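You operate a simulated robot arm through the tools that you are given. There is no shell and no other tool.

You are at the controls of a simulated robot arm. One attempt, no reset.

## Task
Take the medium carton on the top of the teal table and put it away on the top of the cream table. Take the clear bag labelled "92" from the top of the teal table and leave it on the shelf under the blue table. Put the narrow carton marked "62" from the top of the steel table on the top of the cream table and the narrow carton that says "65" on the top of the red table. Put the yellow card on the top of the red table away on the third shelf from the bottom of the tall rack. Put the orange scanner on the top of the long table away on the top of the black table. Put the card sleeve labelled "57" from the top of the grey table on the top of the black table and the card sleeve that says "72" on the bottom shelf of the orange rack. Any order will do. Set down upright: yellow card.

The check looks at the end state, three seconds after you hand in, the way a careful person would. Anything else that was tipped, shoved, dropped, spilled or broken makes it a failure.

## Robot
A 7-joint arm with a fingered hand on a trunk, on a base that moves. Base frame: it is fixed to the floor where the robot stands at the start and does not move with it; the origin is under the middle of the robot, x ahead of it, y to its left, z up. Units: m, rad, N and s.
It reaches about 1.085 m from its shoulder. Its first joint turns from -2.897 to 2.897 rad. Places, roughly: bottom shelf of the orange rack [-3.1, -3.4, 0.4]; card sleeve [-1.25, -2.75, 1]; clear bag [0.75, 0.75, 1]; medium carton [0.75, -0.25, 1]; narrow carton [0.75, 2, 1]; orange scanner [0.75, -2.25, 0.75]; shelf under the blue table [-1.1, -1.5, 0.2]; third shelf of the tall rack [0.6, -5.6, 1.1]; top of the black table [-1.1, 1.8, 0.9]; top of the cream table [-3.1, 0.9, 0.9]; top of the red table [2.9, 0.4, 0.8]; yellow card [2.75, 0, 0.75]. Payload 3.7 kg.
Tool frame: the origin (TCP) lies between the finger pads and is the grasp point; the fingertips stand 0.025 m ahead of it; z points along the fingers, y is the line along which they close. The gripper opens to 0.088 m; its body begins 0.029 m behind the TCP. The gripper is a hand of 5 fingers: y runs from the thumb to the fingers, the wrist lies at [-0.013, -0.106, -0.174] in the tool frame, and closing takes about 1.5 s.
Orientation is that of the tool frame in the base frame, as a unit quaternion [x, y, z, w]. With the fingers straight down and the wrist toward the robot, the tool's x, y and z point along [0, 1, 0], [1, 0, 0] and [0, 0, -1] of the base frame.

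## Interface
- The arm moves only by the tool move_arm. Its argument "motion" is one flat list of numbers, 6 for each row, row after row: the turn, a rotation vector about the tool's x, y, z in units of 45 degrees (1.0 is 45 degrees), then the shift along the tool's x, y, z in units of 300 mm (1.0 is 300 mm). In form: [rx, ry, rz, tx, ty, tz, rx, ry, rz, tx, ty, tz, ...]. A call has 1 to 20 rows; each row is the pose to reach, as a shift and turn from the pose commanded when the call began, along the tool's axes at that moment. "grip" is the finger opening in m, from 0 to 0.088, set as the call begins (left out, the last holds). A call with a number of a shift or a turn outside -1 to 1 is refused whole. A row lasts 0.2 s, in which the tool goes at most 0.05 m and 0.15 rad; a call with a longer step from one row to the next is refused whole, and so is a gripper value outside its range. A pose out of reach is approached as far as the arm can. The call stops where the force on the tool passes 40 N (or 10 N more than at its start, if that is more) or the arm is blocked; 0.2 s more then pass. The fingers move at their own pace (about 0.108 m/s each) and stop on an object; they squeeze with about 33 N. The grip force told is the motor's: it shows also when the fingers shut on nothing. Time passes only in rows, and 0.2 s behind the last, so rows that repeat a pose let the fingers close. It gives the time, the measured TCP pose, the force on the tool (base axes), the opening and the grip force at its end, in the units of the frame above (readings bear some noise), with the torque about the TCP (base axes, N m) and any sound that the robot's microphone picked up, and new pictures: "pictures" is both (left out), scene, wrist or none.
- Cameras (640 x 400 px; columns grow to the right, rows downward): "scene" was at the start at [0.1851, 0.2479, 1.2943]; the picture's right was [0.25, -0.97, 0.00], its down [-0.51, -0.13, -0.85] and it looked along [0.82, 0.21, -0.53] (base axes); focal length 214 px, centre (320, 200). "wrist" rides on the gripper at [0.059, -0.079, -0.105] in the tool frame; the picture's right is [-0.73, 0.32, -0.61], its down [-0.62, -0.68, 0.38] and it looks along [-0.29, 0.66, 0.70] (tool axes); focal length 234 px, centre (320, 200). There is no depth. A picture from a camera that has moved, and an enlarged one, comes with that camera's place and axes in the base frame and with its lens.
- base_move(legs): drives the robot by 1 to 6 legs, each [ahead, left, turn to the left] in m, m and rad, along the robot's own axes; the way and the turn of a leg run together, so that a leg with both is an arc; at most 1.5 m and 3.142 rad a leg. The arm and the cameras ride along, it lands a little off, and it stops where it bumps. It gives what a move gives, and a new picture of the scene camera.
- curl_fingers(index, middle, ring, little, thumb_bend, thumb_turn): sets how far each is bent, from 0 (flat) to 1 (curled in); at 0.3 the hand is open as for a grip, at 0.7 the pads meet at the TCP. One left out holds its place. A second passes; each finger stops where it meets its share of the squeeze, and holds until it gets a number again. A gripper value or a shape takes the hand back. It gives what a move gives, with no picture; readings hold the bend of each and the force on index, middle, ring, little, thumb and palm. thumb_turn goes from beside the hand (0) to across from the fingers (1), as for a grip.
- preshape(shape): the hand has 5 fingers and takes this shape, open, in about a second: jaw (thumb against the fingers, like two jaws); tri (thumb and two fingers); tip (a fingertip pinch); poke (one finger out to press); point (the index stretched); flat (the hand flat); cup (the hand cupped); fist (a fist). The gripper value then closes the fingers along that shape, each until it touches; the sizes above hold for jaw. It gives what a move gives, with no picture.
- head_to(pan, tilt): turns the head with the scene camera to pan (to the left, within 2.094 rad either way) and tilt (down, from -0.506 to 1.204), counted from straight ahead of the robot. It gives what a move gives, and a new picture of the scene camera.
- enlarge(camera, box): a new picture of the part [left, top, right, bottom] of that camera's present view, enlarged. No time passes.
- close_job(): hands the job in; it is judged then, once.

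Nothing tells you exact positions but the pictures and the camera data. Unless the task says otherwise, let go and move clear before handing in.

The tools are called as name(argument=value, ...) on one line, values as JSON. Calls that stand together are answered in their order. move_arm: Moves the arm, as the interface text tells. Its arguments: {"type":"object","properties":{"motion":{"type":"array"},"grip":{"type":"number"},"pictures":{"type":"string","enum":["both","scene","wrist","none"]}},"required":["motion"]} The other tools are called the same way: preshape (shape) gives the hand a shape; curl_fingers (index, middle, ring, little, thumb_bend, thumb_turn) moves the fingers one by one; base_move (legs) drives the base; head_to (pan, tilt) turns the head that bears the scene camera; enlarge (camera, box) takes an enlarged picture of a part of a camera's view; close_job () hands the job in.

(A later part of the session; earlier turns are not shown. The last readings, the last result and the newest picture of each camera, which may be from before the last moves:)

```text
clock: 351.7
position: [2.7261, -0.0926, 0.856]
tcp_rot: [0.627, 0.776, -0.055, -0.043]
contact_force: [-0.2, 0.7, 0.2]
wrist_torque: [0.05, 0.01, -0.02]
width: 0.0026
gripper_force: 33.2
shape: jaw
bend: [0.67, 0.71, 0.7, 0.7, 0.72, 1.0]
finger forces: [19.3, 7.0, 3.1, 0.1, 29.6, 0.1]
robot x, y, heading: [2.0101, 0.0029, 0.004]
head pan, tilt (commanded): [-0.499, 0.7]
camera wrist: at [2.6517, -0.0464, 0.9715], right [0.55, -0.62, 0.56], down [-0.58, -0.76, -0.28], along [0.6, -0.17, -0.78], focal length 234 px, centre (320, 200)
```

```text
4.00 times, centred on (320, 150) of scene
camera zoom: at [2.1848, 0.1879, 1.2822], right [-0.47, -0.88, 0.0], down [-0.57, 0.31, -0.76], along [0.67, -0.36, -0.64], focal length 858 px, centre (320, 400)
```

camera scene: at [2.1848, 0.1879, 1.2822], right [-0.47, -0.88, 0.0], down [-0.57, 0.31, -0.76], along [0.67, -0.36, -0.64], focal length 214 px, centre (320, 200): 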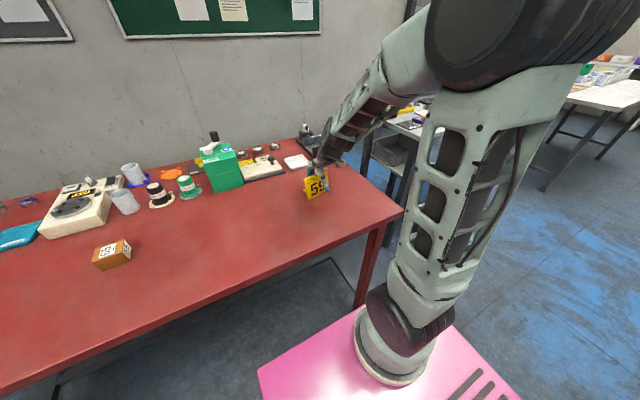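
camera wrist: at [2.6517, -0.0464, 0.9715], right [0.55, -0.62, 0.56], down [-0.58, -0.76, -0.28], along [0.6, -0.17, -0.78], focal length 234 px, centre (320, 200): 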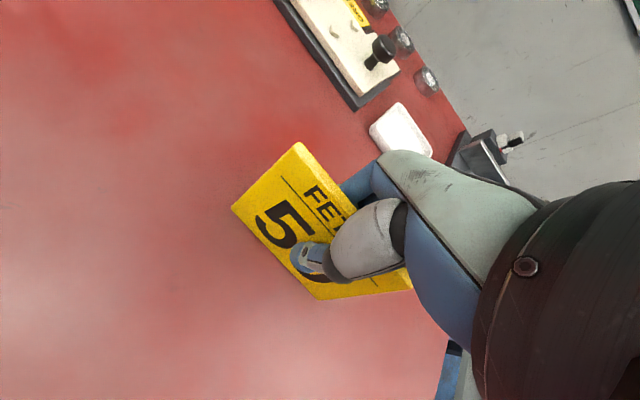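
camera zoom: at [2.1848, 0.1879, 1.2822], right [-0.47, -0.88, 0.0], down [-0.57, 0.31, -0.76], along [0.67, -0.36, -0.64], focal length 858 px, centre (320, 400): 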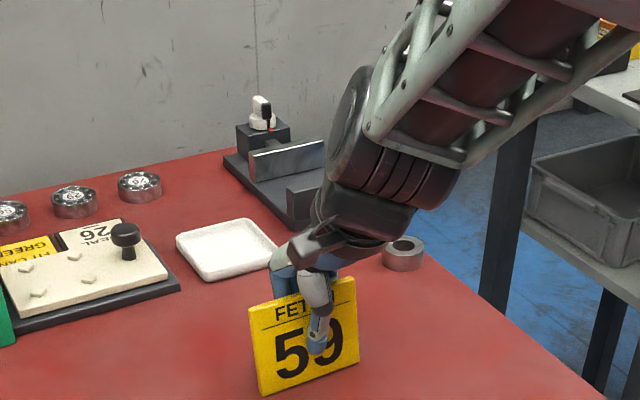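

The card is gripped. I lift it slowly.

move_arm(motion=[0, 0, 0, 0, 0, -0.04, 0, 0, 0, 0, 0, -0.1, 0, 0, 0, 0, 0, -0.2, 0, 0, 0, 0, 0, -0.35, 0, 0, 0, 0, 0, -0.5, 0, 0, 0, 0, 0, -0.65, 0, 0, 0, 0, 0, -0.8, 0, 0, 0, 0, 0, -0.95], pictures="both")

enlarge(camera="scene", box=[240, 20, 480, 170])

```text
clock: 353.5
position: [2.7647, -0.0859, 1.1395]
tcp_rot: [0.627, 0.776, -0.055, -0.043]
contact_force: [0.7, -0.4, -0.7]
wrist_torque: [0.02, 0.0, 0.01]
width: 0.0021
gripper_force: 32.7
shape: jaw
bend: [0.66, 0.71, 0.7, 0.7, 0.73, 0.99]
finger forces: [22.1, 5.3, 1.7, 0.1, 29.0, 0.0]
robot x, y, heading: [2.0164, 0.0019, 0.005]
head pan, tilt (commanded): [-0.499, 0.7]
camera scene: at [2.1849, 0.1879, 1.2822], right [-0.47, -0.88, 0.0], down [-0.57, 0.31, -0.76], along [0.67, -0.36, -0.64], focal length 214 px, centre (320, 200)
camera wrist: at [2.6907, -0.0397, 1.255], right [0.55, -0.62, 0.56], down [-0.58, -0.76, -0.28], along [0.6, -0.17, -0.78], focal length 234 px, centre (320, 200)
```

scene: 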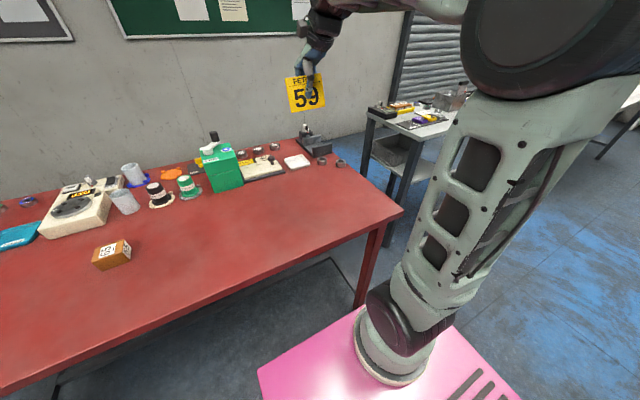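
wrist: 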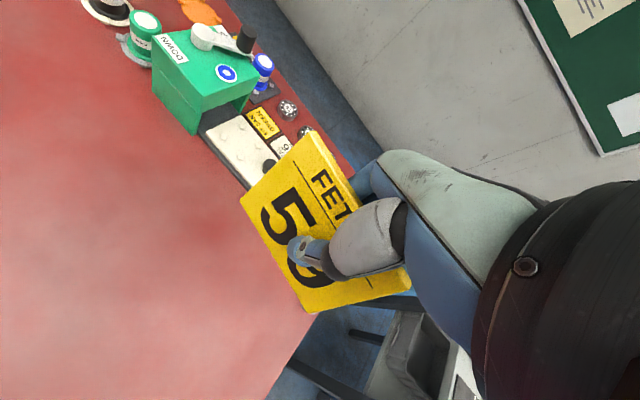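

```text
2.67 times, centred on (360, 95) of scene
camera zoom: at [2.1849, 0.1879, 1.2822], right [-0.47, -0.88, 0.0], down [-0.57, 0.31, -0.76], along [0.67, -0.36, -0.64], focal length 572 px, centre (213, 480)
```

zoom: 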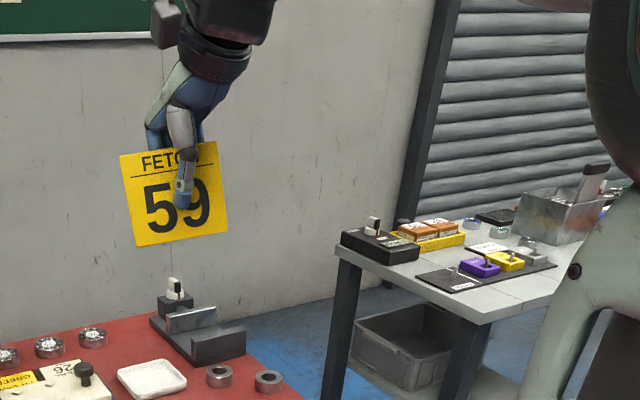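

The card hangs nearly upright in the grip. I retract the arm and look along the way south toward the tall rack.

move_arm(motion=[0, 0, 0, 0.017, -0.141, 0.007, 0, 0, 0, 0.034, -0.283, 0.014, 0, 0, 0, 0.051, -0.424, 0.02, 0, 0, 0, 0.069, -0.566, 0.027, 0, 0, 0, 0.086, -0.707, 0.034, 0, 0, 0, 0.103, -0.849, 0.041, 0, 0, 0, 0.12, -0.99, 0.048, 0, 0, 0, 0.12, -0.99, 0.048], pictures="none")

base_move(legs=[[-0.17, 0, 0], [0, 0, -1.571]])

head_to(pan=0.0, tilt=0.3)

```text
clock: 355.3
position: [2.4668, -0.1134, 1.1667]
tcp_rot: [0.626, 0.776, -0.056, -0.043]
contact_force: [-0.7, -0.2, -0.1]
wrist_torque: [0.0, -0.01, -0.01]
width: 0.0021
gripper_force: 32.8
shape: jaw
bend: [0.66, 0.71, 0.7, 0.7, 0.73, 0.99]
finger forces: [22.2, 5.4, 1.6, 0.1, 29.0, 0.0]
robot x, y, heading: [2.0128, 0.0033, 0.004]
head pan, tilt (commanded): [-0.499, 0.7]
```

```text
clock: 360.5
position: [1.7403, -0.4548, 1.1679]
tcp_rot: [0.99, 0.12, -0.01, -0.068]
contact_force: [0.3, -0.2, 0.2]
wrist_torque: [-0.01, -0.01, 0.02]
width: 0.0021
gripper_force: 32.9
shape: jaw
bend: [0.66, 0.71, 0.7, 0.7, 0.73, 0.99]
finger forces: [22.0, 5.2, 1.4, 0.1, 28.5, 0.1]
robot x, y, heading: [1.8429, 0.0056, -1.531]
head pan, tilt (commanded): [-0.499, 0.7]
camera scene: at [2.0313, -0.1664, 1.2822], right [-0.89, 0.45, 0.0], down [0.29, 0.58, -0.76], along [-0.34, -0.68, -0.64], focal length 214 px, centre (320, 200)
```

scene: 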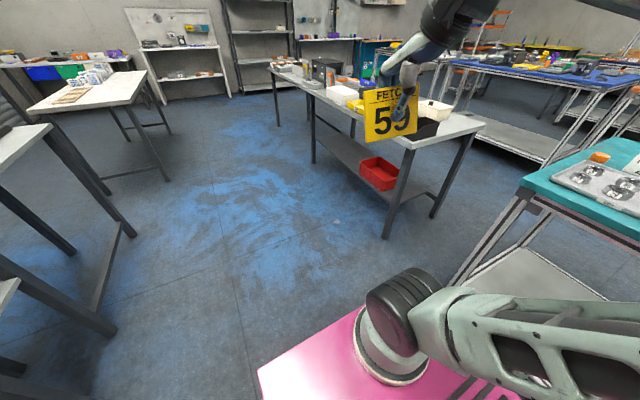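

```text
clock: 361.4
position: [1.7406, -0.4548, 1.1676]
tcp_rot: [0.99, 0.12, -0.01, -0.069]
contact_force: [0.1, -0.5, -0.6]
wrist_torque: [0.0, -0.02, 0.03]
width: 0.002
gripper_force: 32.8
shape: jaw
bend: [0.66, 0.71, 0.7, 0.7, 0.73, 0.99]
finger forces: [22.0, 5.1, 1.3, 0.1, 28.5, 0.1]
robot x, y, heading: [1.8462, 0.0023, -1.532]
head pan, tilt (commanded): [0.0, 0.3]
camera scene: at [2.0725, -0.1838, 1.3182], right [-1.0, -0.03, 0.0], down [-0.01, 0.3, -0.96], along [0.03, -0.95, -0.3], focal length 214 px, centre (320, 200)
```

scene: 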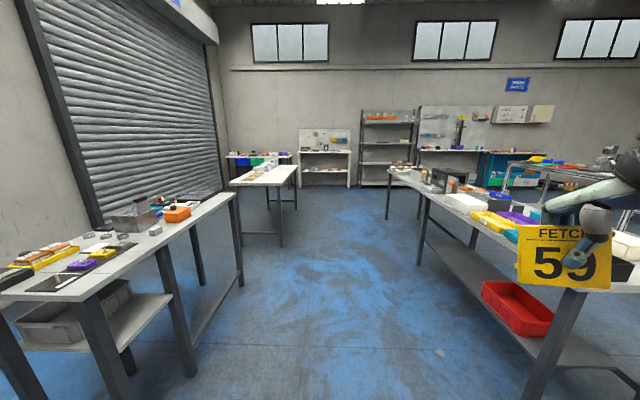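

The aisle south is clear; the tall rack is at the far wall around x≈0.6. I drive there.

base_move(legs=[[0, 0, -0.039], [1.45, 0, 0], [1.45, 0, 0], [1.4, 0, 0], [0, -1.1, 0]])

head_to(pan=0.0, tilt=0.25)

```text
clock: 388.0
position: [0.5768, -4.7906, 1.1675]
tcp_rot: [0.994, 0.081, -0.007, -0.069]
contact_force: [0.1, -0.4, -0.8]
wrist_torque: [0.01, 0.02, 0.05]
width: 0.0024
gripper_force: 33.1
shape: jaw
bend: [0.66, 0.71, 0.7, 0.7, 0.73, 0.99]
finger forces: [22.1, 5.2, 1.5, 0.1, 28.6, 0.0]
robot x, y, heading: [0.7156, -4.3411, -1.622]
head pan, tilt (commanded): [0.0, 0.3]
camera scene: at [0.9298, -4.5462, 1.3183], right [-1.0, 0.05, 0.0], down [0.01, 0.3, -0.96], along [-0.05, -0.95, -0.3], focal length 214 px, centre (320, 200)
```

scene: 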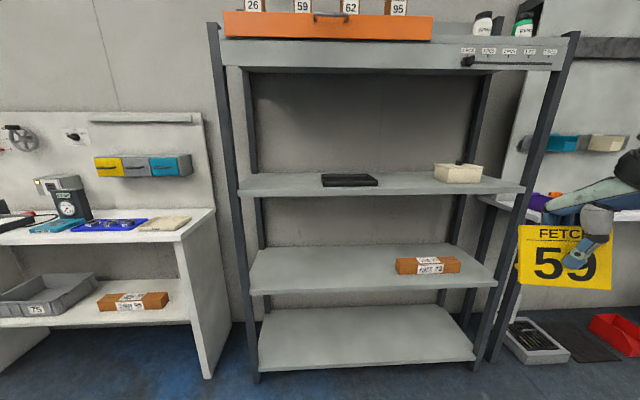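

```text
clock: 388.6
position: [0.5764, -4.7902, 1.1668]
tcp_rot: [0.994, 0.08, -0.007, -0.068]
contact_force: [-0.5, 0.3, -0.8]
wrist_torque: [0.0, -0.02, 0.0]
width: 0.0023
gripper_force: 33.1
shape: jaw
bend: [0.66, 0.71, 0.7, 0.7, 0.73, 0.99]
finger forces: [22.1, 5.1, 1.4, 0.0, 28.6, 0.0]
robot x, y, heading: [0.7121, -4.3418, -1.618]
head pan, tilt (commanded): [0.0, 0.25]
camera scene: at [0.9298, -4.5462, 1.323], right [-1.0, 0.05, 0.0], down [0.01, 0.25, -0.97], along [-0.05, -0.97, -0.25], focal length 214 px, centre (320, 200)
```

scene: 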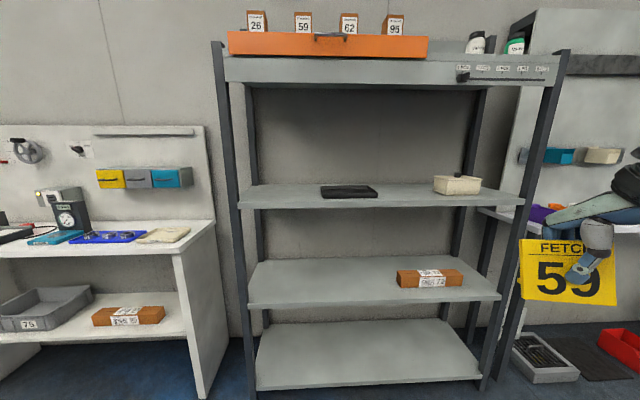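

The third shelf from the bottom (z≈1.1) has a black tray and a cream bin with a free gap between them. I approach and straighten.

base_move(legs=[[0, -0.07, 0.047], [0.13, 0, 0]])

head_to(pan=-0.2, tilt=0.25)

enlarge(camera="scene", box=[120, 40, 520, 290])

```text
clock: 390.5
position: [0.5262, -4.9245, 1.1666]
tcp_rot: [0.992, 0.102, -0.007, -0.069]
contact_force: [-0.8, 0.4, -1.3]
wrist_torque: [0.0, 0.01, -0.02]
width: 0.0022
gripper_force: 32.5
shape: jaw
bend: [0.66, 0.71, 0.7, 0.7, 0.73, 0.99]
finger forces: [22.2, 5.2, 1.5, 0.1, 28.6, 0.0]
robot x, y, heading: [0.6447, -4.4714, -1.578]
head pan, tilt (commanded): [0.0, 0.25]
camera scene: at [0.8678, -4.6646, 1.323], right [-1.0, 0.0, 0.0], down [0.0, 0.25, -0.97], along [0.0, -0.97, -0.25], focal length 214 px, centre (320, 200)
```

scene: 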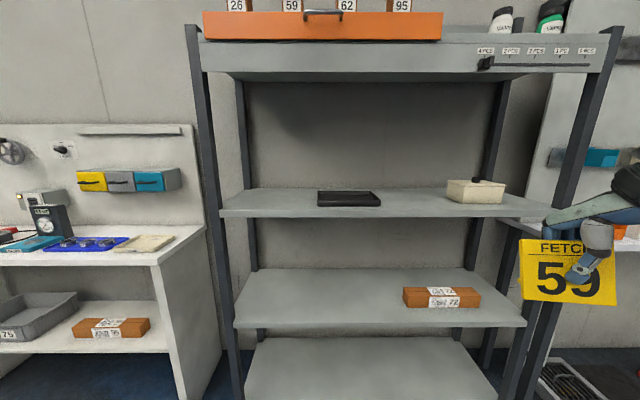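

```text
clock: 391.3
position: [0.5252, -4.9246, 1.1667]
tcp_rot: [0.992, 0.102, -0.007, -0.069]
contact_force: [-1.2, -0.1, -0.8]
wrist_torque: [-0.02, 0.01, 0.01]
width: 0.0021
gripper_force: 33.0
shape: jaw
bend: [0.66, 0.71, 0.7, 0.7, 0.73, 0.99]
finger forces: [22.2, 5.2, 1.4, 0.0, 28.6, 0.0]
robot x, y, heading: [0.646, -4.4705, -1.574]
head pan, tilt (commanded): [-0.201, 0.25]
camera scene: at [0.8492, -4.6626, 1.323], right [-0.98, 0.2, 0.0], down [0.05, 0.24, -0.97], along [-0.2, -0.95, -0.25], focal length 214 px, centre (320, 200)
```

scene: 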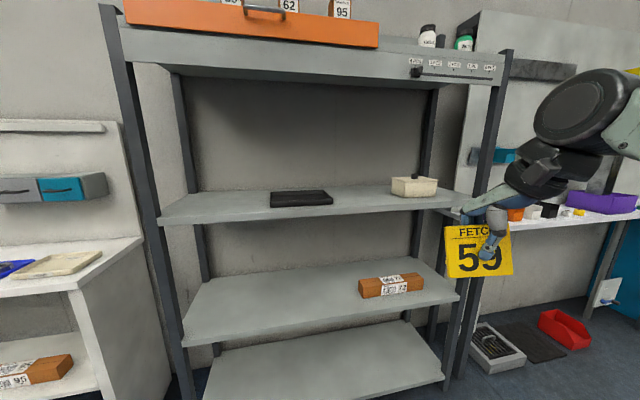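

```text
1.60 times, centred on (320, 165) of scene
camera zoom: at [0.8492, -4.6626, 1.323], right [-0.98, 0.2, 0.0], down [0.05, 0.24, -0.97], along [-0.2, -0.95, -0.25], focal length 343 px, centre (320, 256)
```

zoom: 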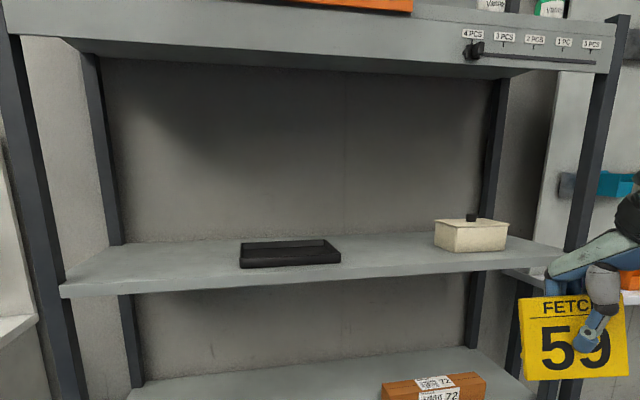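

I turn the card square to the shelf, raise it a little and bring it before the shelf front for a closer wrist view.

move_arm(motion=[0, 0.006, 0.043, -0.039, 0.115, -0.04, 0, 0.012, 0.086, -0.078, 0.23, -0.08, 0, 0.018, 0.128, -0.117, 0.345, -0.12, 0, 0.024, 0.171, -0.156, 0.461, -0.161, 0, 0.03, 0.214, -0.195, 0.576, -0.201, 0, 0.036, 0.257, -0.234, 0.691, -0.241, 0, 0.036, 0.257, -0.234, 0.691, -0.241], pictures="both")

enlarge(camera="wrist", box=[0, 0, 360, 225])

```text
clock: 392.9
position: [0.5014, -5.1491, 1.2095]
tcp_rot: [0.998, 0.0, -0.001, -0.069]
contact_force: [-0.1, 0.6, -0.6]
wrist_torque: [0.01, -0.01, 0.01]
width: 0.0022
gripper_force: 33.1
shape: jaw
bend: [0.66, 0.71, 0.7, 0.7, 0.73, 0.99]
finger forces: [22.1, 5.2, 1.3, 0.1, 28.7, 0.0]
robot x, y, heading: [0.6451, -4.4717, -1.573]
head pan, tilt (commanded): [-0.201, 0.25]
camera scene: at [0.8492, -4.6626, 1.323], right [-0.98, 0.2, 0.0], down [0.05, 0.24, -0.97], along [-0.2, -0.95, -0.25], focal length 214 px, centre (320, 200)
camera wrist: at [0.5602, -5.0824, 1.3255], right [-0.72, -0.4, 0.56], down [-0.62, 0.73, -0.28], along [-0.29, -0.55, -0.78], focal length 234 px, centre (320, 200)
```

scene: 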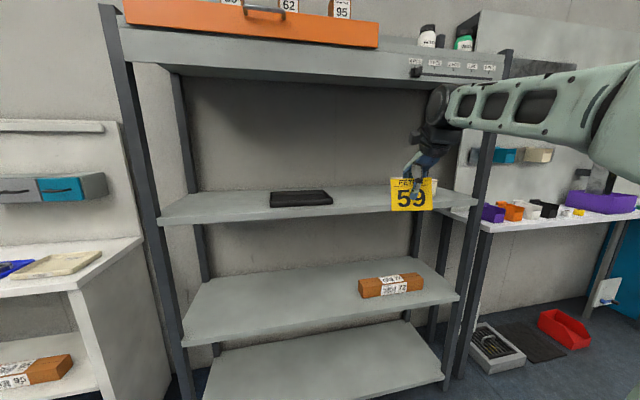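
wrist: 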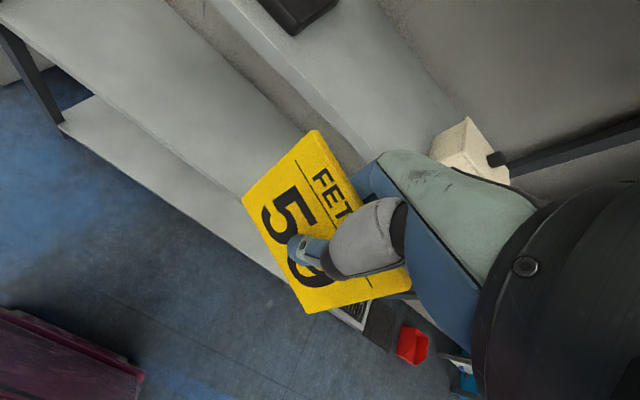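

```text
1.78 times, centred on (180, 112) of wrist
camera zoom: at [0.5602, -5.0824, 1.3255], right [-0.72, -0.4, 0.56], down [-0.62, 0.73, -0.28], along [-0.29, -0.55, -0.78], focal length 416 px, centre (569, 356)
```

zoom: 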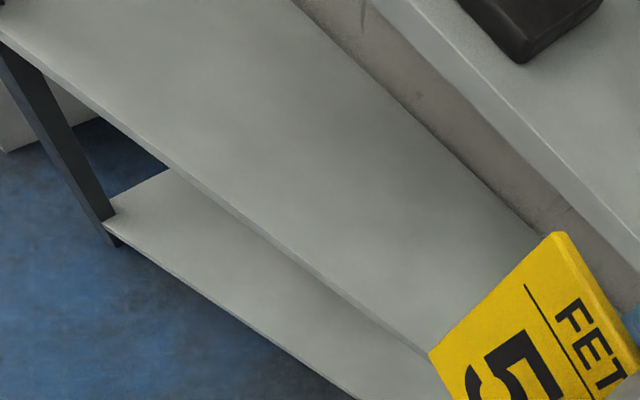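

enlarge(camera="wrist", box=[180, 0, 480, 187])

enlarge(camera="scene", box=[340, 60, 520, 172])

enlarge(camera="scene", box=[340, 150, 500, 250])

```text
2.13 times, centred on (330, 94) of wrist
camera zoom: at [0.5602, -5.0824, 1.3255], right [-0.72, -0.4, 0.56], down [-0.62, 0.73, -0.28], along [-0.29, -0.55, -0.78], focal length 500 px, centre (299, 427)
```

zoom: 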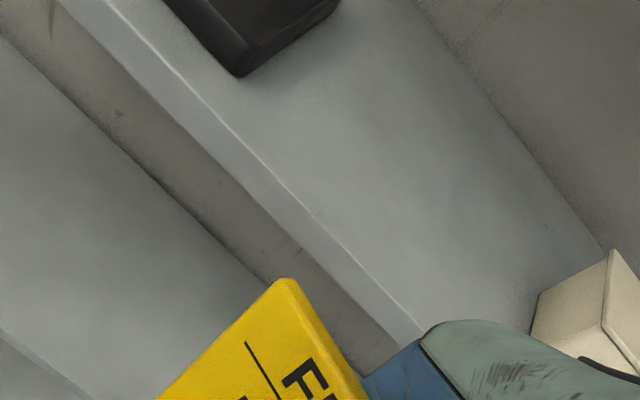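

```text
3.56 times, centred on (430, 116) of scene
camera zoom: at [0.8492, -4.6626, 1.323], right [-0.98, 0.2, 0.0], down [0.05, 0.24, -0.97], along [-0.2, -0.95, -0.25], focal length 763 px, centre (-71, 499)
```

zoom: 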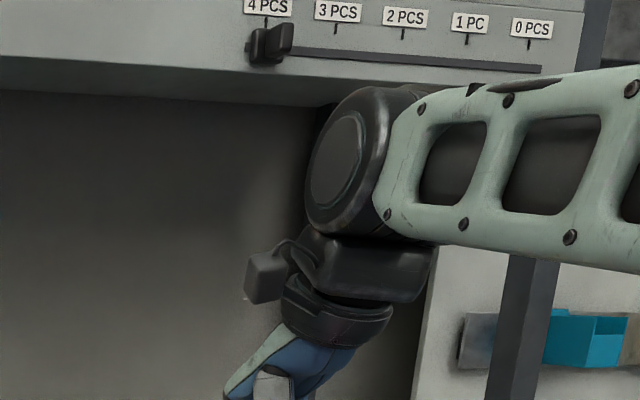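

```text
4.00 times, centred on (420, 200) of scene
camera zoom: at [0.8492, -4.6626, 1.323], right [-0.98, 0.2, 0.0], down [0.05, 0.24, -0.97], along [-0.2, -0.95, -0.25], focal length 858 px, centre (-80, 200)
```

zoom: 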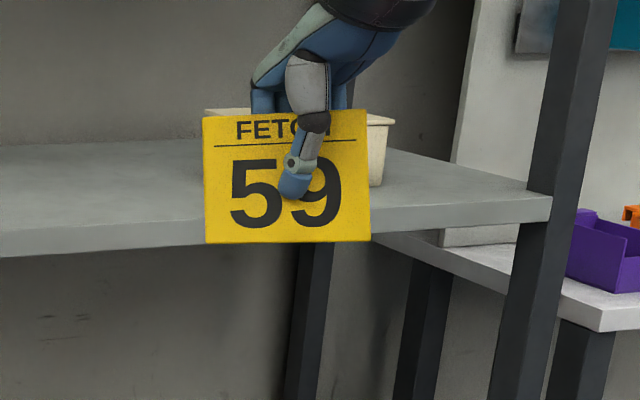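

Shelf 3 top is at z≈1.105, front edge y≈-5.377, underside of shelf 4 at about 1.505. The gap x 0.32–0.64 is free, so I insert the card at x≈0.48 slightly above the shelf.

move_arm(motion=[0, 0, 0, -0.01, 0.142, -0.013, 0, 0, 0, -0.02, 0.285, -0.025, 0, 0, 0, -0.03, 0.427, -0.038, 0, 0, 0, -0.04, 0.57, -0.051, 0, 0, 0, -0.05, 0.712, -0.064, 0, 0, 0, -0.06, 0.855, -0.076, 0, 0, 0, -0.067, 0.997, -0.089, 0, 0, 0, -0.067, 0.997, -0.089], pictures="both")

enlarge(camera="scene", box=[300, 80, 500, 205])

```text
clock: 394.7
position: [0.4817, -5.4483, 1.1958]
tcp_rot: [0.998, 0.001, -0.001, -0.069]
contact_force: [0.8, -0.2, -0.3]
wrist_torque: [0.01, 0.0, 0.01]
width: 0.0019
gripper_force: 33.0
shape: jaw
bend: [0.66, 0.71, 0.7, 0.7, 0.73, 0.99]
finger forces: [22.4, 5.2, 1.2, 0.1, 28.7, 0.0]
robot x, y, heading: [0.6494, -4.4669, -1.58]
head pan, tilt (commanded): [-0.201, 0.25]
camera scene: at [0.8491, -4.6626, 1.323], right [-0.98, 0.2, 0.0], down [0.05, 0.24, -0.97], along [-0.2, -0.95, -0.25], focal length 214 px, centre (320, 200)
camera wrist: at [0.5403, -5.3841, 1.3114], right [-0.73, -0.4, 0.56], down [-0.62, 0.73, -0.28], along [-0.29, -0.55, -0.78], focal length 234 px, centre (320, 200)
```

scene: 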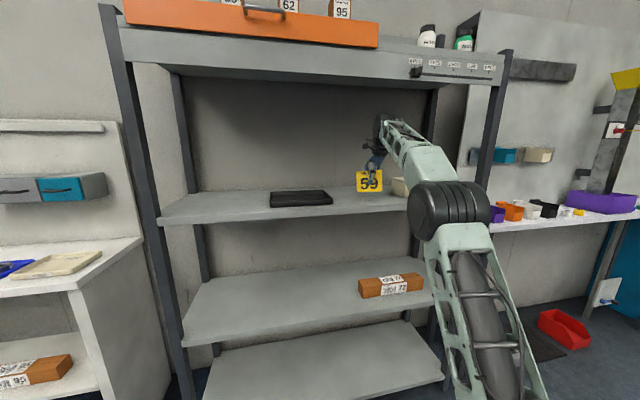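
wrist: 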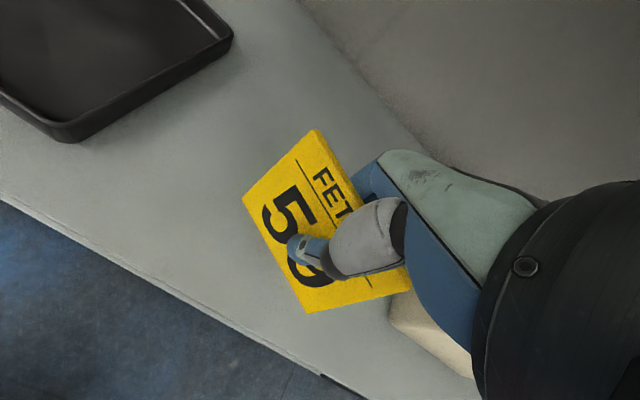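

```text
3.20 times, centred on (400, 142) of scene
camera zoom: at [0.8491, -4.6626, 1.323], right [-0.98, 0.2, 0.0], down [0.05, 0.24, -0.97], along [-0.2, -0.95, -0.25], focal length 686 px, centre (64, 384)
```

zoom: 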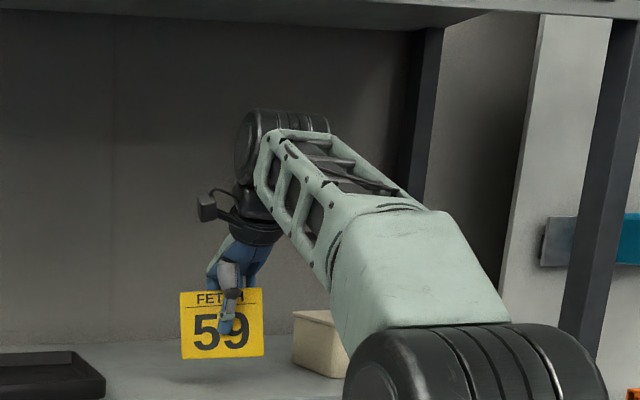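

The card hovers over the free spot. I lower it gently straight down.

move_arm(motion=[0, 0, 0, 0, 0.002, 0.017, 0, 0, 0, 0, 0.005, 0.033, 0, 0, 0, 0, 0.007, 0.05, 0, 0, 0, 0, 0.009, 0.066, 0, 0, 0, 0, 0.009, 0.066], pictures="none")

enlarge(camera="scene", box=[300, 120, 460, 220])

```text
clock: 395.9
position: [0.4814, -5.4501, 1.1756]
tcp_rot: [0.998, 0.001, -0.001, -0.069]
contact_force: [0.5, 0.2, -0.2]
wrist_torque: [0.01, 0.04, -0.03]
width: 0.0024
gripper_force: 32.9
shape: jaw
bend: [0.66, 0.71, 0.7, 0.7, 0.73, 0.99]
finger forces: [22.5, 5.2, 1.1, 0.0, 28.7, 0.0]
robot x, y, heading: [0.6446, -4.4685, -1.571]
head pan, tilt (commanded): [-0.201, 0.25]
```

```text
4.00 times, centred on (380, 170) of scene
camera zoom: at [0.8491, -4.6627, 1.323], right [-0.98, 0.2, 0.0], down [0.05, 0.24, -0.97], along [-0.2, -0.95, -0.25], focal length 858 px, centre (80, 320)
```

zoom: 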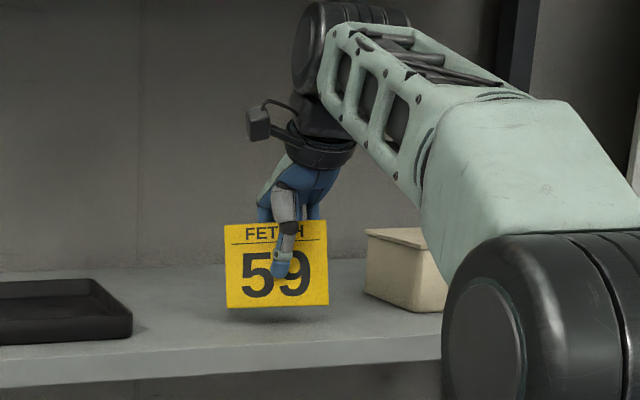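

move_arm(motion=[0, 0, 0, 0, 0.001, 0.0066, 0, 0, 0, 0, 0.002, 0.0132, 0, 0, 0, 0, 0.003, 0.02, 0, 0, 0, 0, 0.003, 0.02], pictures="none")

move_arm(motion=[0, 0, 0, 0, 0.001, 0.0066, 0, 0, 0, 0, 0.002, 0.0132, 0, 0, 0, 0, 0.002, 0.0132], pictures="none")

```text
clock: 396.9
position: [0.4819, -5.4497, 1.169]
tcp_rot: [0.998, 0.0, -0.001, -0.069]
contact_force: [-0.4, 0.5, -0.4]
wrist_torque: [0.02, 0.02, -0.02]
width: 0.0021
gripper_force: 33.0
shape: jaw
bend: [0.66, 0.71, 0.7, 0.7, 0.73, 0.99]
finger forces: [22.4, 5.3, 1.1, 0.0, 28.7, 0.0]
robot x, y, heading: [0.6465, -4.4728, -1.581]
head pan, tilt (commanded): [-0.201, 0.25]
```

```text
clock: 397.7
position: [0.4811, -5.4482, 1.1653]
tcp_rot: [0.998, 0.0, -0.001, -0.068]
contact_force: [-0.3, 0.2, -0.2]
wrist_torque: [0.01, 0.0, 0.0]
width: 0.0021
gripper_force: 33.2
shape: jaw
bend: [0.66, 0.71, 0.7, 0.7, 0.73, 0.99]
finger forces: [22.5, 5.2, 1.0, 0.0, 28.7, 0.1]
robot x, y, heading: [0.6439, -4.467, -1.575]
head pan, tilt (commanded): [-0.201, 0.25]
```

move_arm(motion=[0, 0, 0, 0, 0.001, 0.0066, 0, 0, 0, 0, 0.002, 0.0132, 0, 0, 0, 0, 0.002, 0.0132], pictures="none")

enlarge(camera="scene", box=[320, 140, 440, 215])

```text
clock: 398.5
position: [0.4806, -5.4493, 1.1611]
tcp_rot: [0.998, -0.001, -0.001, -0.07]
contact_force: [-0.9, 0.7, 0.6]
wrist_torque: [-0.06, -0.02, -0.03]
width: 0.0021
gripper_force: 33.4
shape: jaw
bend: [0.66, 0.71, 0.7, 0.7, 0.73, 0.99]
finger forces: [22.1, 5.1, 0.9, 0.0, 28.8, 0.1]
robot x, y, heading: [0.6471, -4.4737, -1.575]
head pan, tilt (commanded): [-0.201, 0.25]
```

```text
5.33 times, centred on (380, 178) of scene
camera zoom: at [0.8492, -4.6626, 1.323], right [-0.98, 0.2, 0.0], down [0.05, 0.24, -0.97], along [-0.2, -0.95, -0.25], focal length 1144 px, centre (0, 320)
```

zoom: 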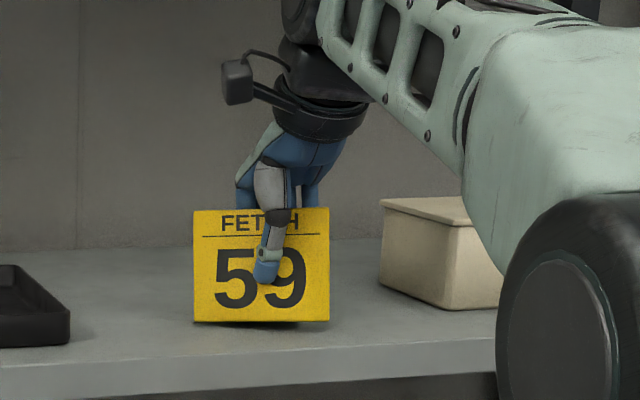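

move_arm(motion=[0, 0, 0, 0, 0.001, 0.005, 0, 0, 0, 0, 0.0015, 0.01, 0, 0, 0, 0, 0.0015, 0.01], pictures="none")

enlarge(camera="scene", box=[320, 140, 440, 215])

```text
clock: 399.3
position: [0.4822, -5.4491, 1.1582]
tcp_rot: [0.998, 0.0, 0.0, -0.069]
contact_force: [-0.6, 0.5, 1.6]
wrist_torque: [-0.12, 0.01, -0.02]
width: 0.0023
gripper_force: 33.7
shape: jaw
bend: [0.66, 0.71, 0.7, 0.7, 0.73, 0.99]
finger forces: [22.6, 4.8, 0.7, 0.1, 28.4, 0.0]
robot x, y, heading: [0.6476, -4.4692, -1.576]
head pan, tilt (commanded): [-0.201, 0.25]
```

```text
5.33 times, centred on (380, 178) of scene
camera zoom: at [0.8492, -4.6626, 1.323], right [-0.98, 0.2, 0.0], down [0.05, 0.24, -0.97], along [-0.2, -0.95, -0.25], focal length 1144 px, centre (0, 320)
```

zoom: 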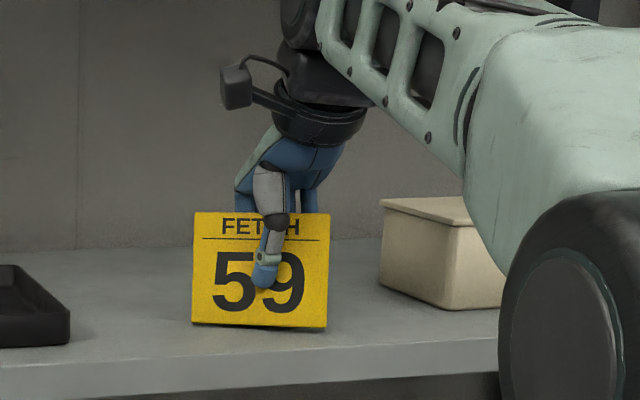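

move_arm(motion=[0, 0, 0, 0, 0, 0], pictures="wrist")

enlarge(camera="wrist", box=[200, 100, 440, 340])

```text
clock: 399.7
position: [0.4817, -5.449, 1.1581]
tcp_rot: [0.998, 0.0, -0.001, -0.068]
contact_force: [0.7, 0.6, 1.8]
wrist_torque: [-0.08, -0.01, 0.02]
width: 0.0024
gripper_force: 33.1
shape: jaw
bend: [0.66, 0.71, 0.7, 0.7, 0.73, 0.99]
finger forces: [22.6, 4.8, 0.7, 0.0, 28.4, 0.0]
robot x, y, heading: [0.6472, -4.4703, -1.577]
head pan, tilt (commanded): [-0.201, 0.25]
camera wrist: at [0.5405, -5.3831, 1.2734], right [-0.72, -0.4, 0.56], down [-0.62, 0.73, -0.28], along [-0.29, -0.55, -0.78], focal length 234 px, centre (320, 200)
```

wrist: 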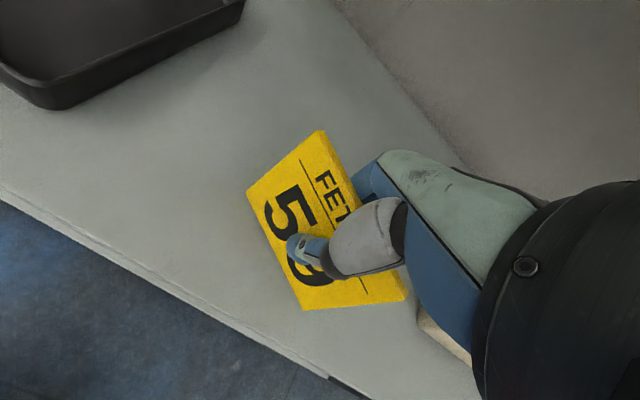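

```text
1.67 times, centred on (320, 220) of wrist
camera zoom: at [0.5405, -5.3831, 1.2734], right [-0.72, -0.4, 0.56], down [-0.62, 0.73, -0.28], along [-0.29, -0.55, -0.78], focal length 390 px, centre (320, 167)
```

zoom: 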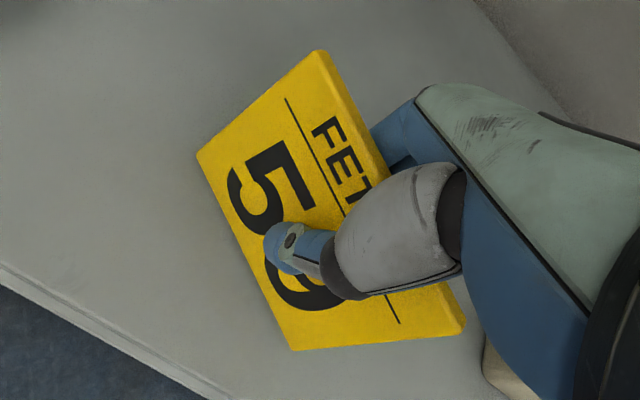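

The card stands with its foot on the shelf (light contact), slightly turned about vertical. I open the hand gently.

move_arm(motion=[0, 0, 0, 0, 0, 0, 0, 0, 0, 0, 0, 0, 0, 0, 0, 0, 0, 0, 0, 0, 0, 0, 0, 0, 0, 0, 0, 0, 0, 0], grip=0.088, pictures="wrist")

enlarge(camera="scene", box=[320, 140, 440, 215])

```text
clock: 400.9
position: [0.4816, -5.4478, 1.159]
tcp_rot: [0.998, 0.0, -0.001, -0.069]
contact_force: [0.8, 0.3, 0.4]
wrist_torque: [0.0, -0.01, -0.02]
width: 0.0874
gripper_force: 0.0
shape: jaw
bend: [0.3, 0.3, 0.3, 0.3, 0.3, 0.98]
finger forces: [0.1, 0.0, 0.1, 0.0, 0.0, 0.0]
robot x, y, heading: [0.6491, -4.4716, -1.571]
head pan, tilt (commanded): [-0.201, 0.25]
camera wrist: at [0.5405, -5.3831, 1.2734], right [-0.72, -0.4, 0.56], down [-0.62, 0.73, -0.28], along [-0.29, -0.55, -0.78], focal length 234 px, centre (320, 200)
```

wrist: 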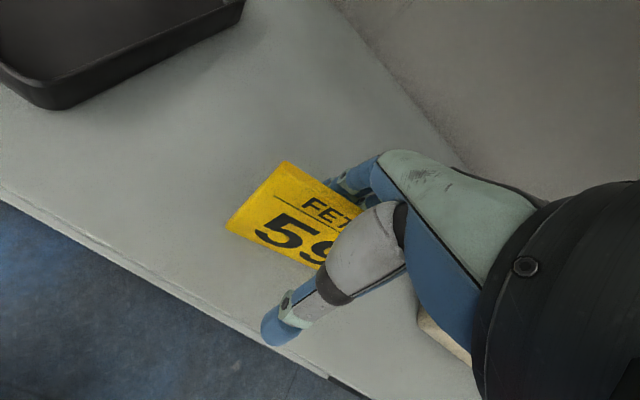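

```text
5.33 times, centred on (380, 178) of scene
camera zoom: at [0.8491, -4.6627, 1.323], right [-0.98, 0.2, 0.0], down [0.05, 0.24, -0.97], along [-0.2, -0.95, -0.25], focal length 1144 px, centre (0, 320)
```

zoom: 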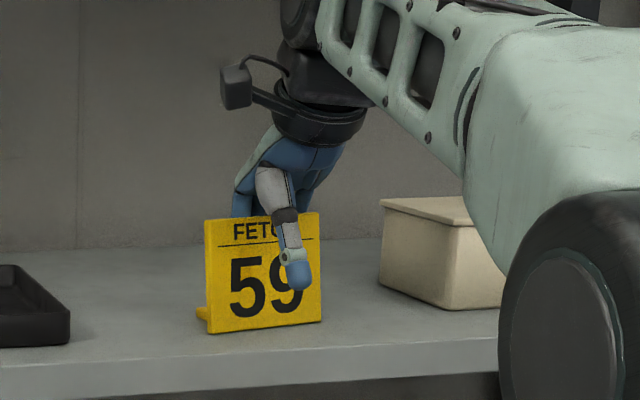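

The card stands upright on its foot. I raise the hand carefully along the plate within the shelf clearance, then withdraw.

move_arm(motion=[0, 0, 0, 0, 0, -0.05, 0, 0, 0, 0, 0, -0.1, 0, 0, 0, 0, 0, -0.15, 0, 0, 0, 0, 0, -0.2, 0, 0, 0, 0, 0, -0.225, 0, 0, 0, 0, 0, -0.225], pictures="both")

enlarge(camera="scene", box=[320, 90, 480, 190])

```text
clock: 402.3
position: [0.4816, -5.458, 1.2247]
tcp_rot: [0.998, 0.001, -0.001, -0.07]
contact_force: [0.4, 0.0, -0.5]
wrist_torque: [0.04, 0.01, -0.03]
width: 0.0878
gripper_force: 0.0
shape: jaw
bend: [0.3, 0.3, 0.3, 0.3, 0.3, 0.98]
finger forces: [0.1, 0.1, 0.0, 0.0, 0.0, 0.1]
robot x, y, heading: [0.646, -4.4681, -1.578]
head pan, tilt (commanded): [-0.201, 0.25]
camera scene: at [0.8491, -4.6627, 1.323], right [-0.98, 0.2, 0.0], down [0.05, 0.24, -0.97], along [-0.2, -0.95, -0.25], focal length 214 px, centre (320, 200)
camera wrist: at [0.5404, -5.3933, 1.34], right [-0.72, -0.4, 0.56], down [-0.62, 0.73, -0.28], along [-0.29, -0.55, -0.78], focal length 234 px, centre (320, 200)
```

scene: 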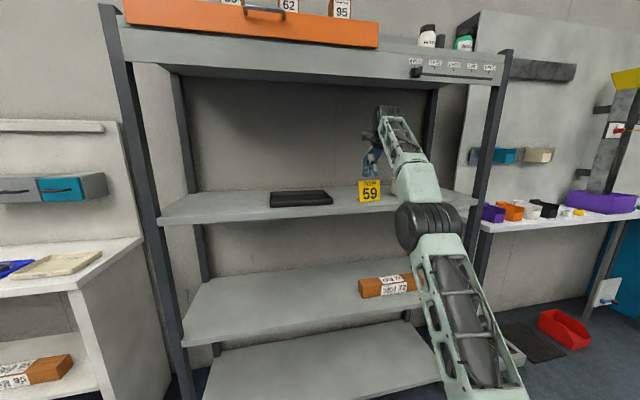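
wrist: 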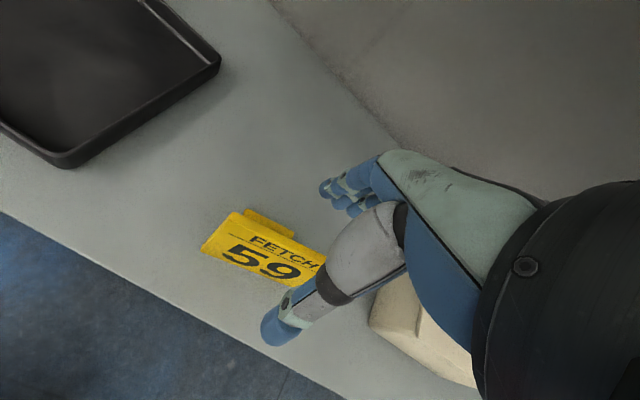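

```text
4.00 times, centred on (400, 140) of scene
camera zoom: at [0.8491, -4.6627, 1.323], right [-0.98, 0.2, 0.0], down [0.05, 0.24, -0.97], along [-0.2, -0.95, -0.25], focal length 858 px, centre (0, 440)
```

zoom: 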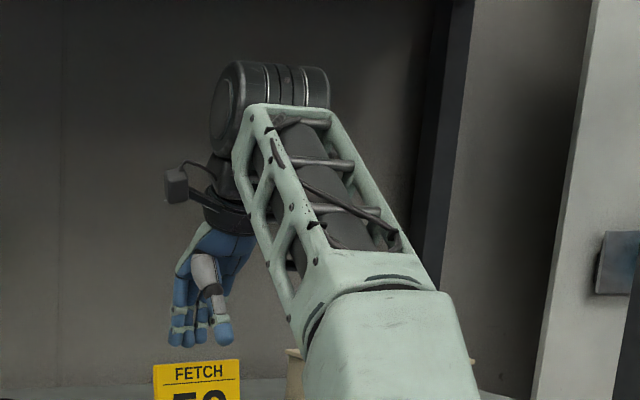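

The fingers are about 2 cm above the card's top. I withdraw straight out toward me.

move_arm(motion=[0, 0, 0, 0, -0.1, 0.0138, 0, 0, 0, 0, -0.2, 0.0277, 0, 0, 0, 0, -0.33, 0.0457, 0, 0, 0, 0, -0.47, 0.065, 0, 0, 0, 0, -0.61, 0.084, 0, 0, 0, 0, -0.75, 0.104, 0, 0, 0, 0, -0.89, 0.123, 0, 0, 0, 0, -1.0, 0.138], pictures="both")

enlarge(camera="scene", box=[260, 120, 460, 245])

```text
clock: 404.1
position: [0.4815, -5.1542, 1.2255]
tcp_rot: [0.997, 0.001, 0.0, -0.071]
contact_force: [0.9, -1.4, 0.0]
wrist_torque: [0.03, 0.0, -0.03]
width: 0.0881
gripper_force: 0.0
shape: jaw
bend: [0.3, 0.3, 0.3, 0.3, 0.3, 0.98]
finger forces: [0.1, 0.0, 0.0, 0.1, 0.0, 0.0]
robot x, y, heading: [0.6457, -4.4697, -1.572]
head pan, tilt (commanded): [-0.201, 0.25]
camera scene: at [0.8491, -4.6629, 1.323], right [-0.98, 0.2, 0.0], down [0.05, 0.24, -0.97], along [-0.2, -0.95, -0.25], focal length 214 px, centre (320, 200)
camera wrist: at [0.5398, -5.0889, 1.3413], right [-0.72, -0.41, 0.56], down [-0.62, 0.73, -0.28], along [-0.29, -0.55, -0.78], focal length 234 px, centre (320, 200)
```

scene: 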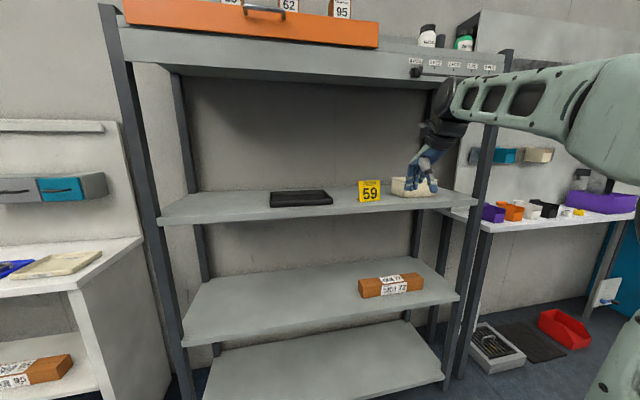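
wrist: 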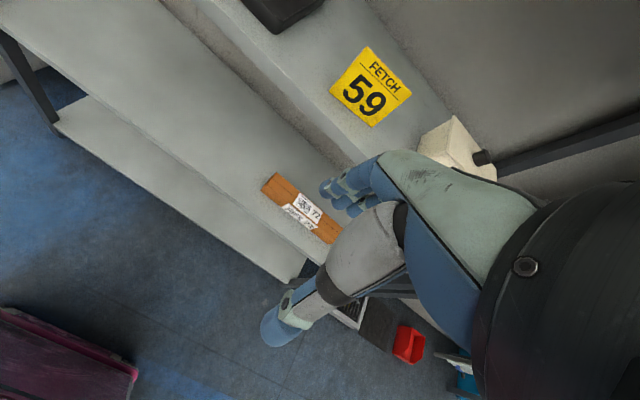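

```text
3.20 times, centred on (360, 182) of scene
camera zoom: at [0.8491, -4.6629, 1.323], right [-0.98, 0.2, 0.0], down [0.05, 0.24, -0.97], along [-0.2, -0.95, -0.25], focal length 686 px, centre (192, 256)
```

zoom: 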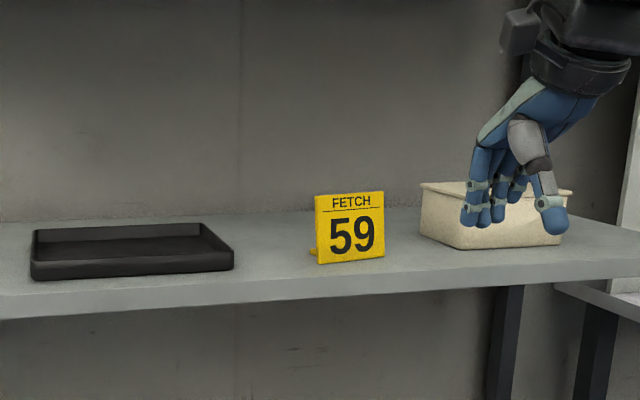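

The card stands upright on the third shelf. I retract to the travel pose and look toward the west aisle.

move_arm(motion=[-0.025, 0, 0, 0, -0.13, 0.035, -0.051, 0, 0, 0, -0.263, 0.071, -0.076, 0, 0, 0, -0.394, 0.106, -0.102, 0, 0, 0, -0.526, 0.142, -0.127, 0, 0, 0, -0.657, 0.177, -0.153, 0, 0, 0, -0.789, 0.213, -0.178, 0, 0, 0, -0.92, 0.248, -0.178, 0, 0, 0, -0.92, 0.248], pictures="none")

head_to(pan=-1.9, tilt=0.4)

```text
clock: 405.9
position: [0.4768, -4.872, 1.1919]
tcp_rot: [1.0, 0.0, 0.0, 0.001]
contact_force: [-0.5, -0.7, 0.5]
wrist_torque: [0.03, -0.01, 0.02]
width: 0.0877
gripper_force: 0.1
shape: jaw
bend: [0.3, 0.3, 0.3, 0.3, 0.3, 0.98]
finger forces: [0.1, 0.0, 0.0, 0.0, 0.0, 0.0]
robot x, y, heading: [0.6487, -4.4747, -1.575]
head pan, tilt (commanded): [-0.201, 0.25]
```

```text
clock: 407.6
position: [0.4774, -4.8719, 1.1915]
tcp_rot: [1.0, -0.001, -0.001, 0.001]
contact_force: [-0.3, 0.1, -0.3]
wrist_torque: [0.0, 0.0, 0.01]
width: 0.0878
gripper_force: 0.0
shape: jaw
bend: [0.3, 0.3, 0.3, 0.3, 0.3, 0.98]
finger forces: [0.0, 0.1, 0.0, 0.0, 0.1, 0.1]
robot x, y, heading: [0.6454, -4.4692, -1.573]
head pan, tilt (commanded): [-1.901, 0.4]
camera scene: at [0.7807, -4.5408, 1.309], right [0.33, 0.94, 0.0], down [0.37, -0.13, -0.92], along [-0.87, 0.3, -0.39], focal length 214 px, centre (320, 200)
```

scene: 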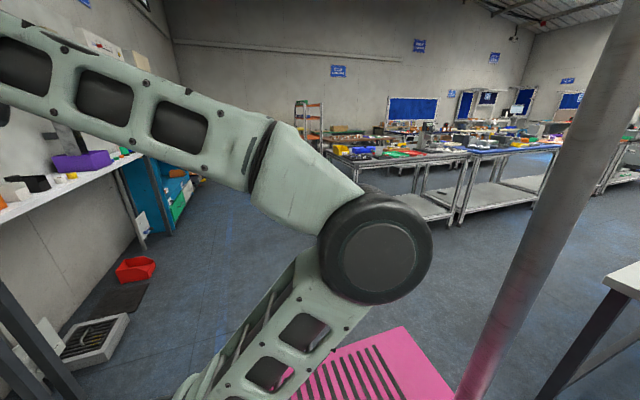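

The way is clear. I drive into the aisle between the long table and the blue/grey tables and face the long table.

base_move(legs=[[0.0, -0.77, 0], [-1.1, 0, 0], [-1.1, 0, 0], [0, 0, 1.574]])

head_to(pan=0.0, tilt=0.6)

```text
clock: 426.1
position: [0.25, -2.4247, 1.1923]
tcp_rot: [0.697, 0.717, 0.0, 0.002]
contact_force: [0.3, -0.3, -0.4]
wrist_torque: [0.01, -0.01, 0.0]
width: 0.0882
gripper_force: 0.0
shape: jaw
bend: [0.3, 0.3, 0.3, 0.3, 0.3, 0.98]
finger forces: [0.1, 0.0, 0.0, 0.0, 0.1, 0.1]
robot x, y, heading: [-0.1533, -2.268, 0.029]
head pan, tilt (commanded): [-1.901, 0.4]
camera scene: at [-0.0895, -2.1292, 1.309], right [-0.95, 0.3, 0.0], down [0.12, 0.37, -0.92], along [-0.28, -0.88, -0.39], focal length 214 px, centre (320, 200)
```

scene: 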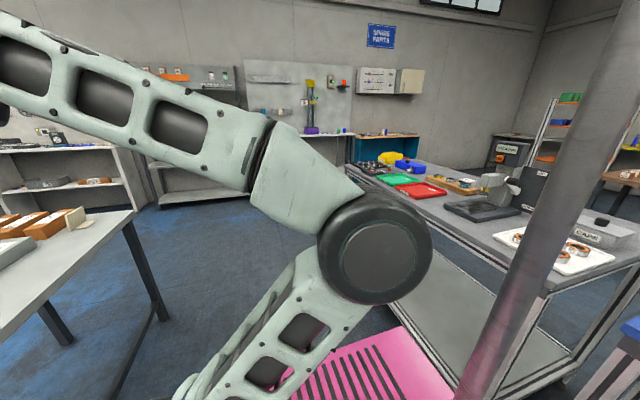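

```text
clock: 427.9
position: [0.2517, -2.4252, 1.1925]
tcp_rot: [0.698, 0.717, 0.0, 0.001]
contact_force: [0.3, 1.2, 0.3]
wrist_torque: [0.02, 0.0, -0.01]
width: 0.0879
gripper_force: 0.0
shape: jaw
bend: [0.3, 0.3, 0.3, 0.3, 0.3, 0.98]
finger forces: [0.0, 0.0, 0.1, 0.0, 0.0, 0.0]
robot x, y, heading: [-0.1562, -2.269, 0.02]
head pan, tilt (commanded): [0.0, 0.6]
camera scene: at [0.0268, -2.0388, 1.2908], right [0.02, -1.0, 0.0], down [-0.56, -0.01, -0.83], along [0.82, 0.02, -0.56], focal length 214 px, centre (320, 200)
```

scene: 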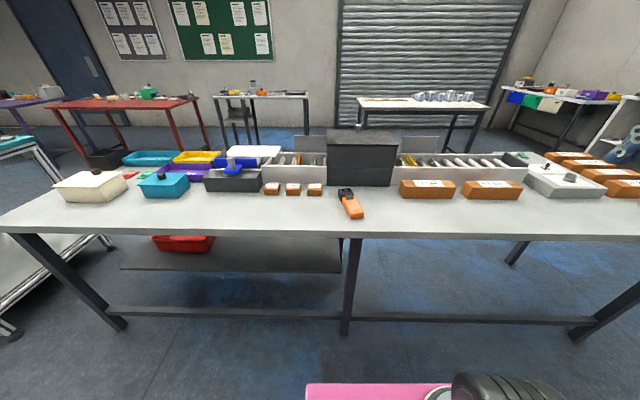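

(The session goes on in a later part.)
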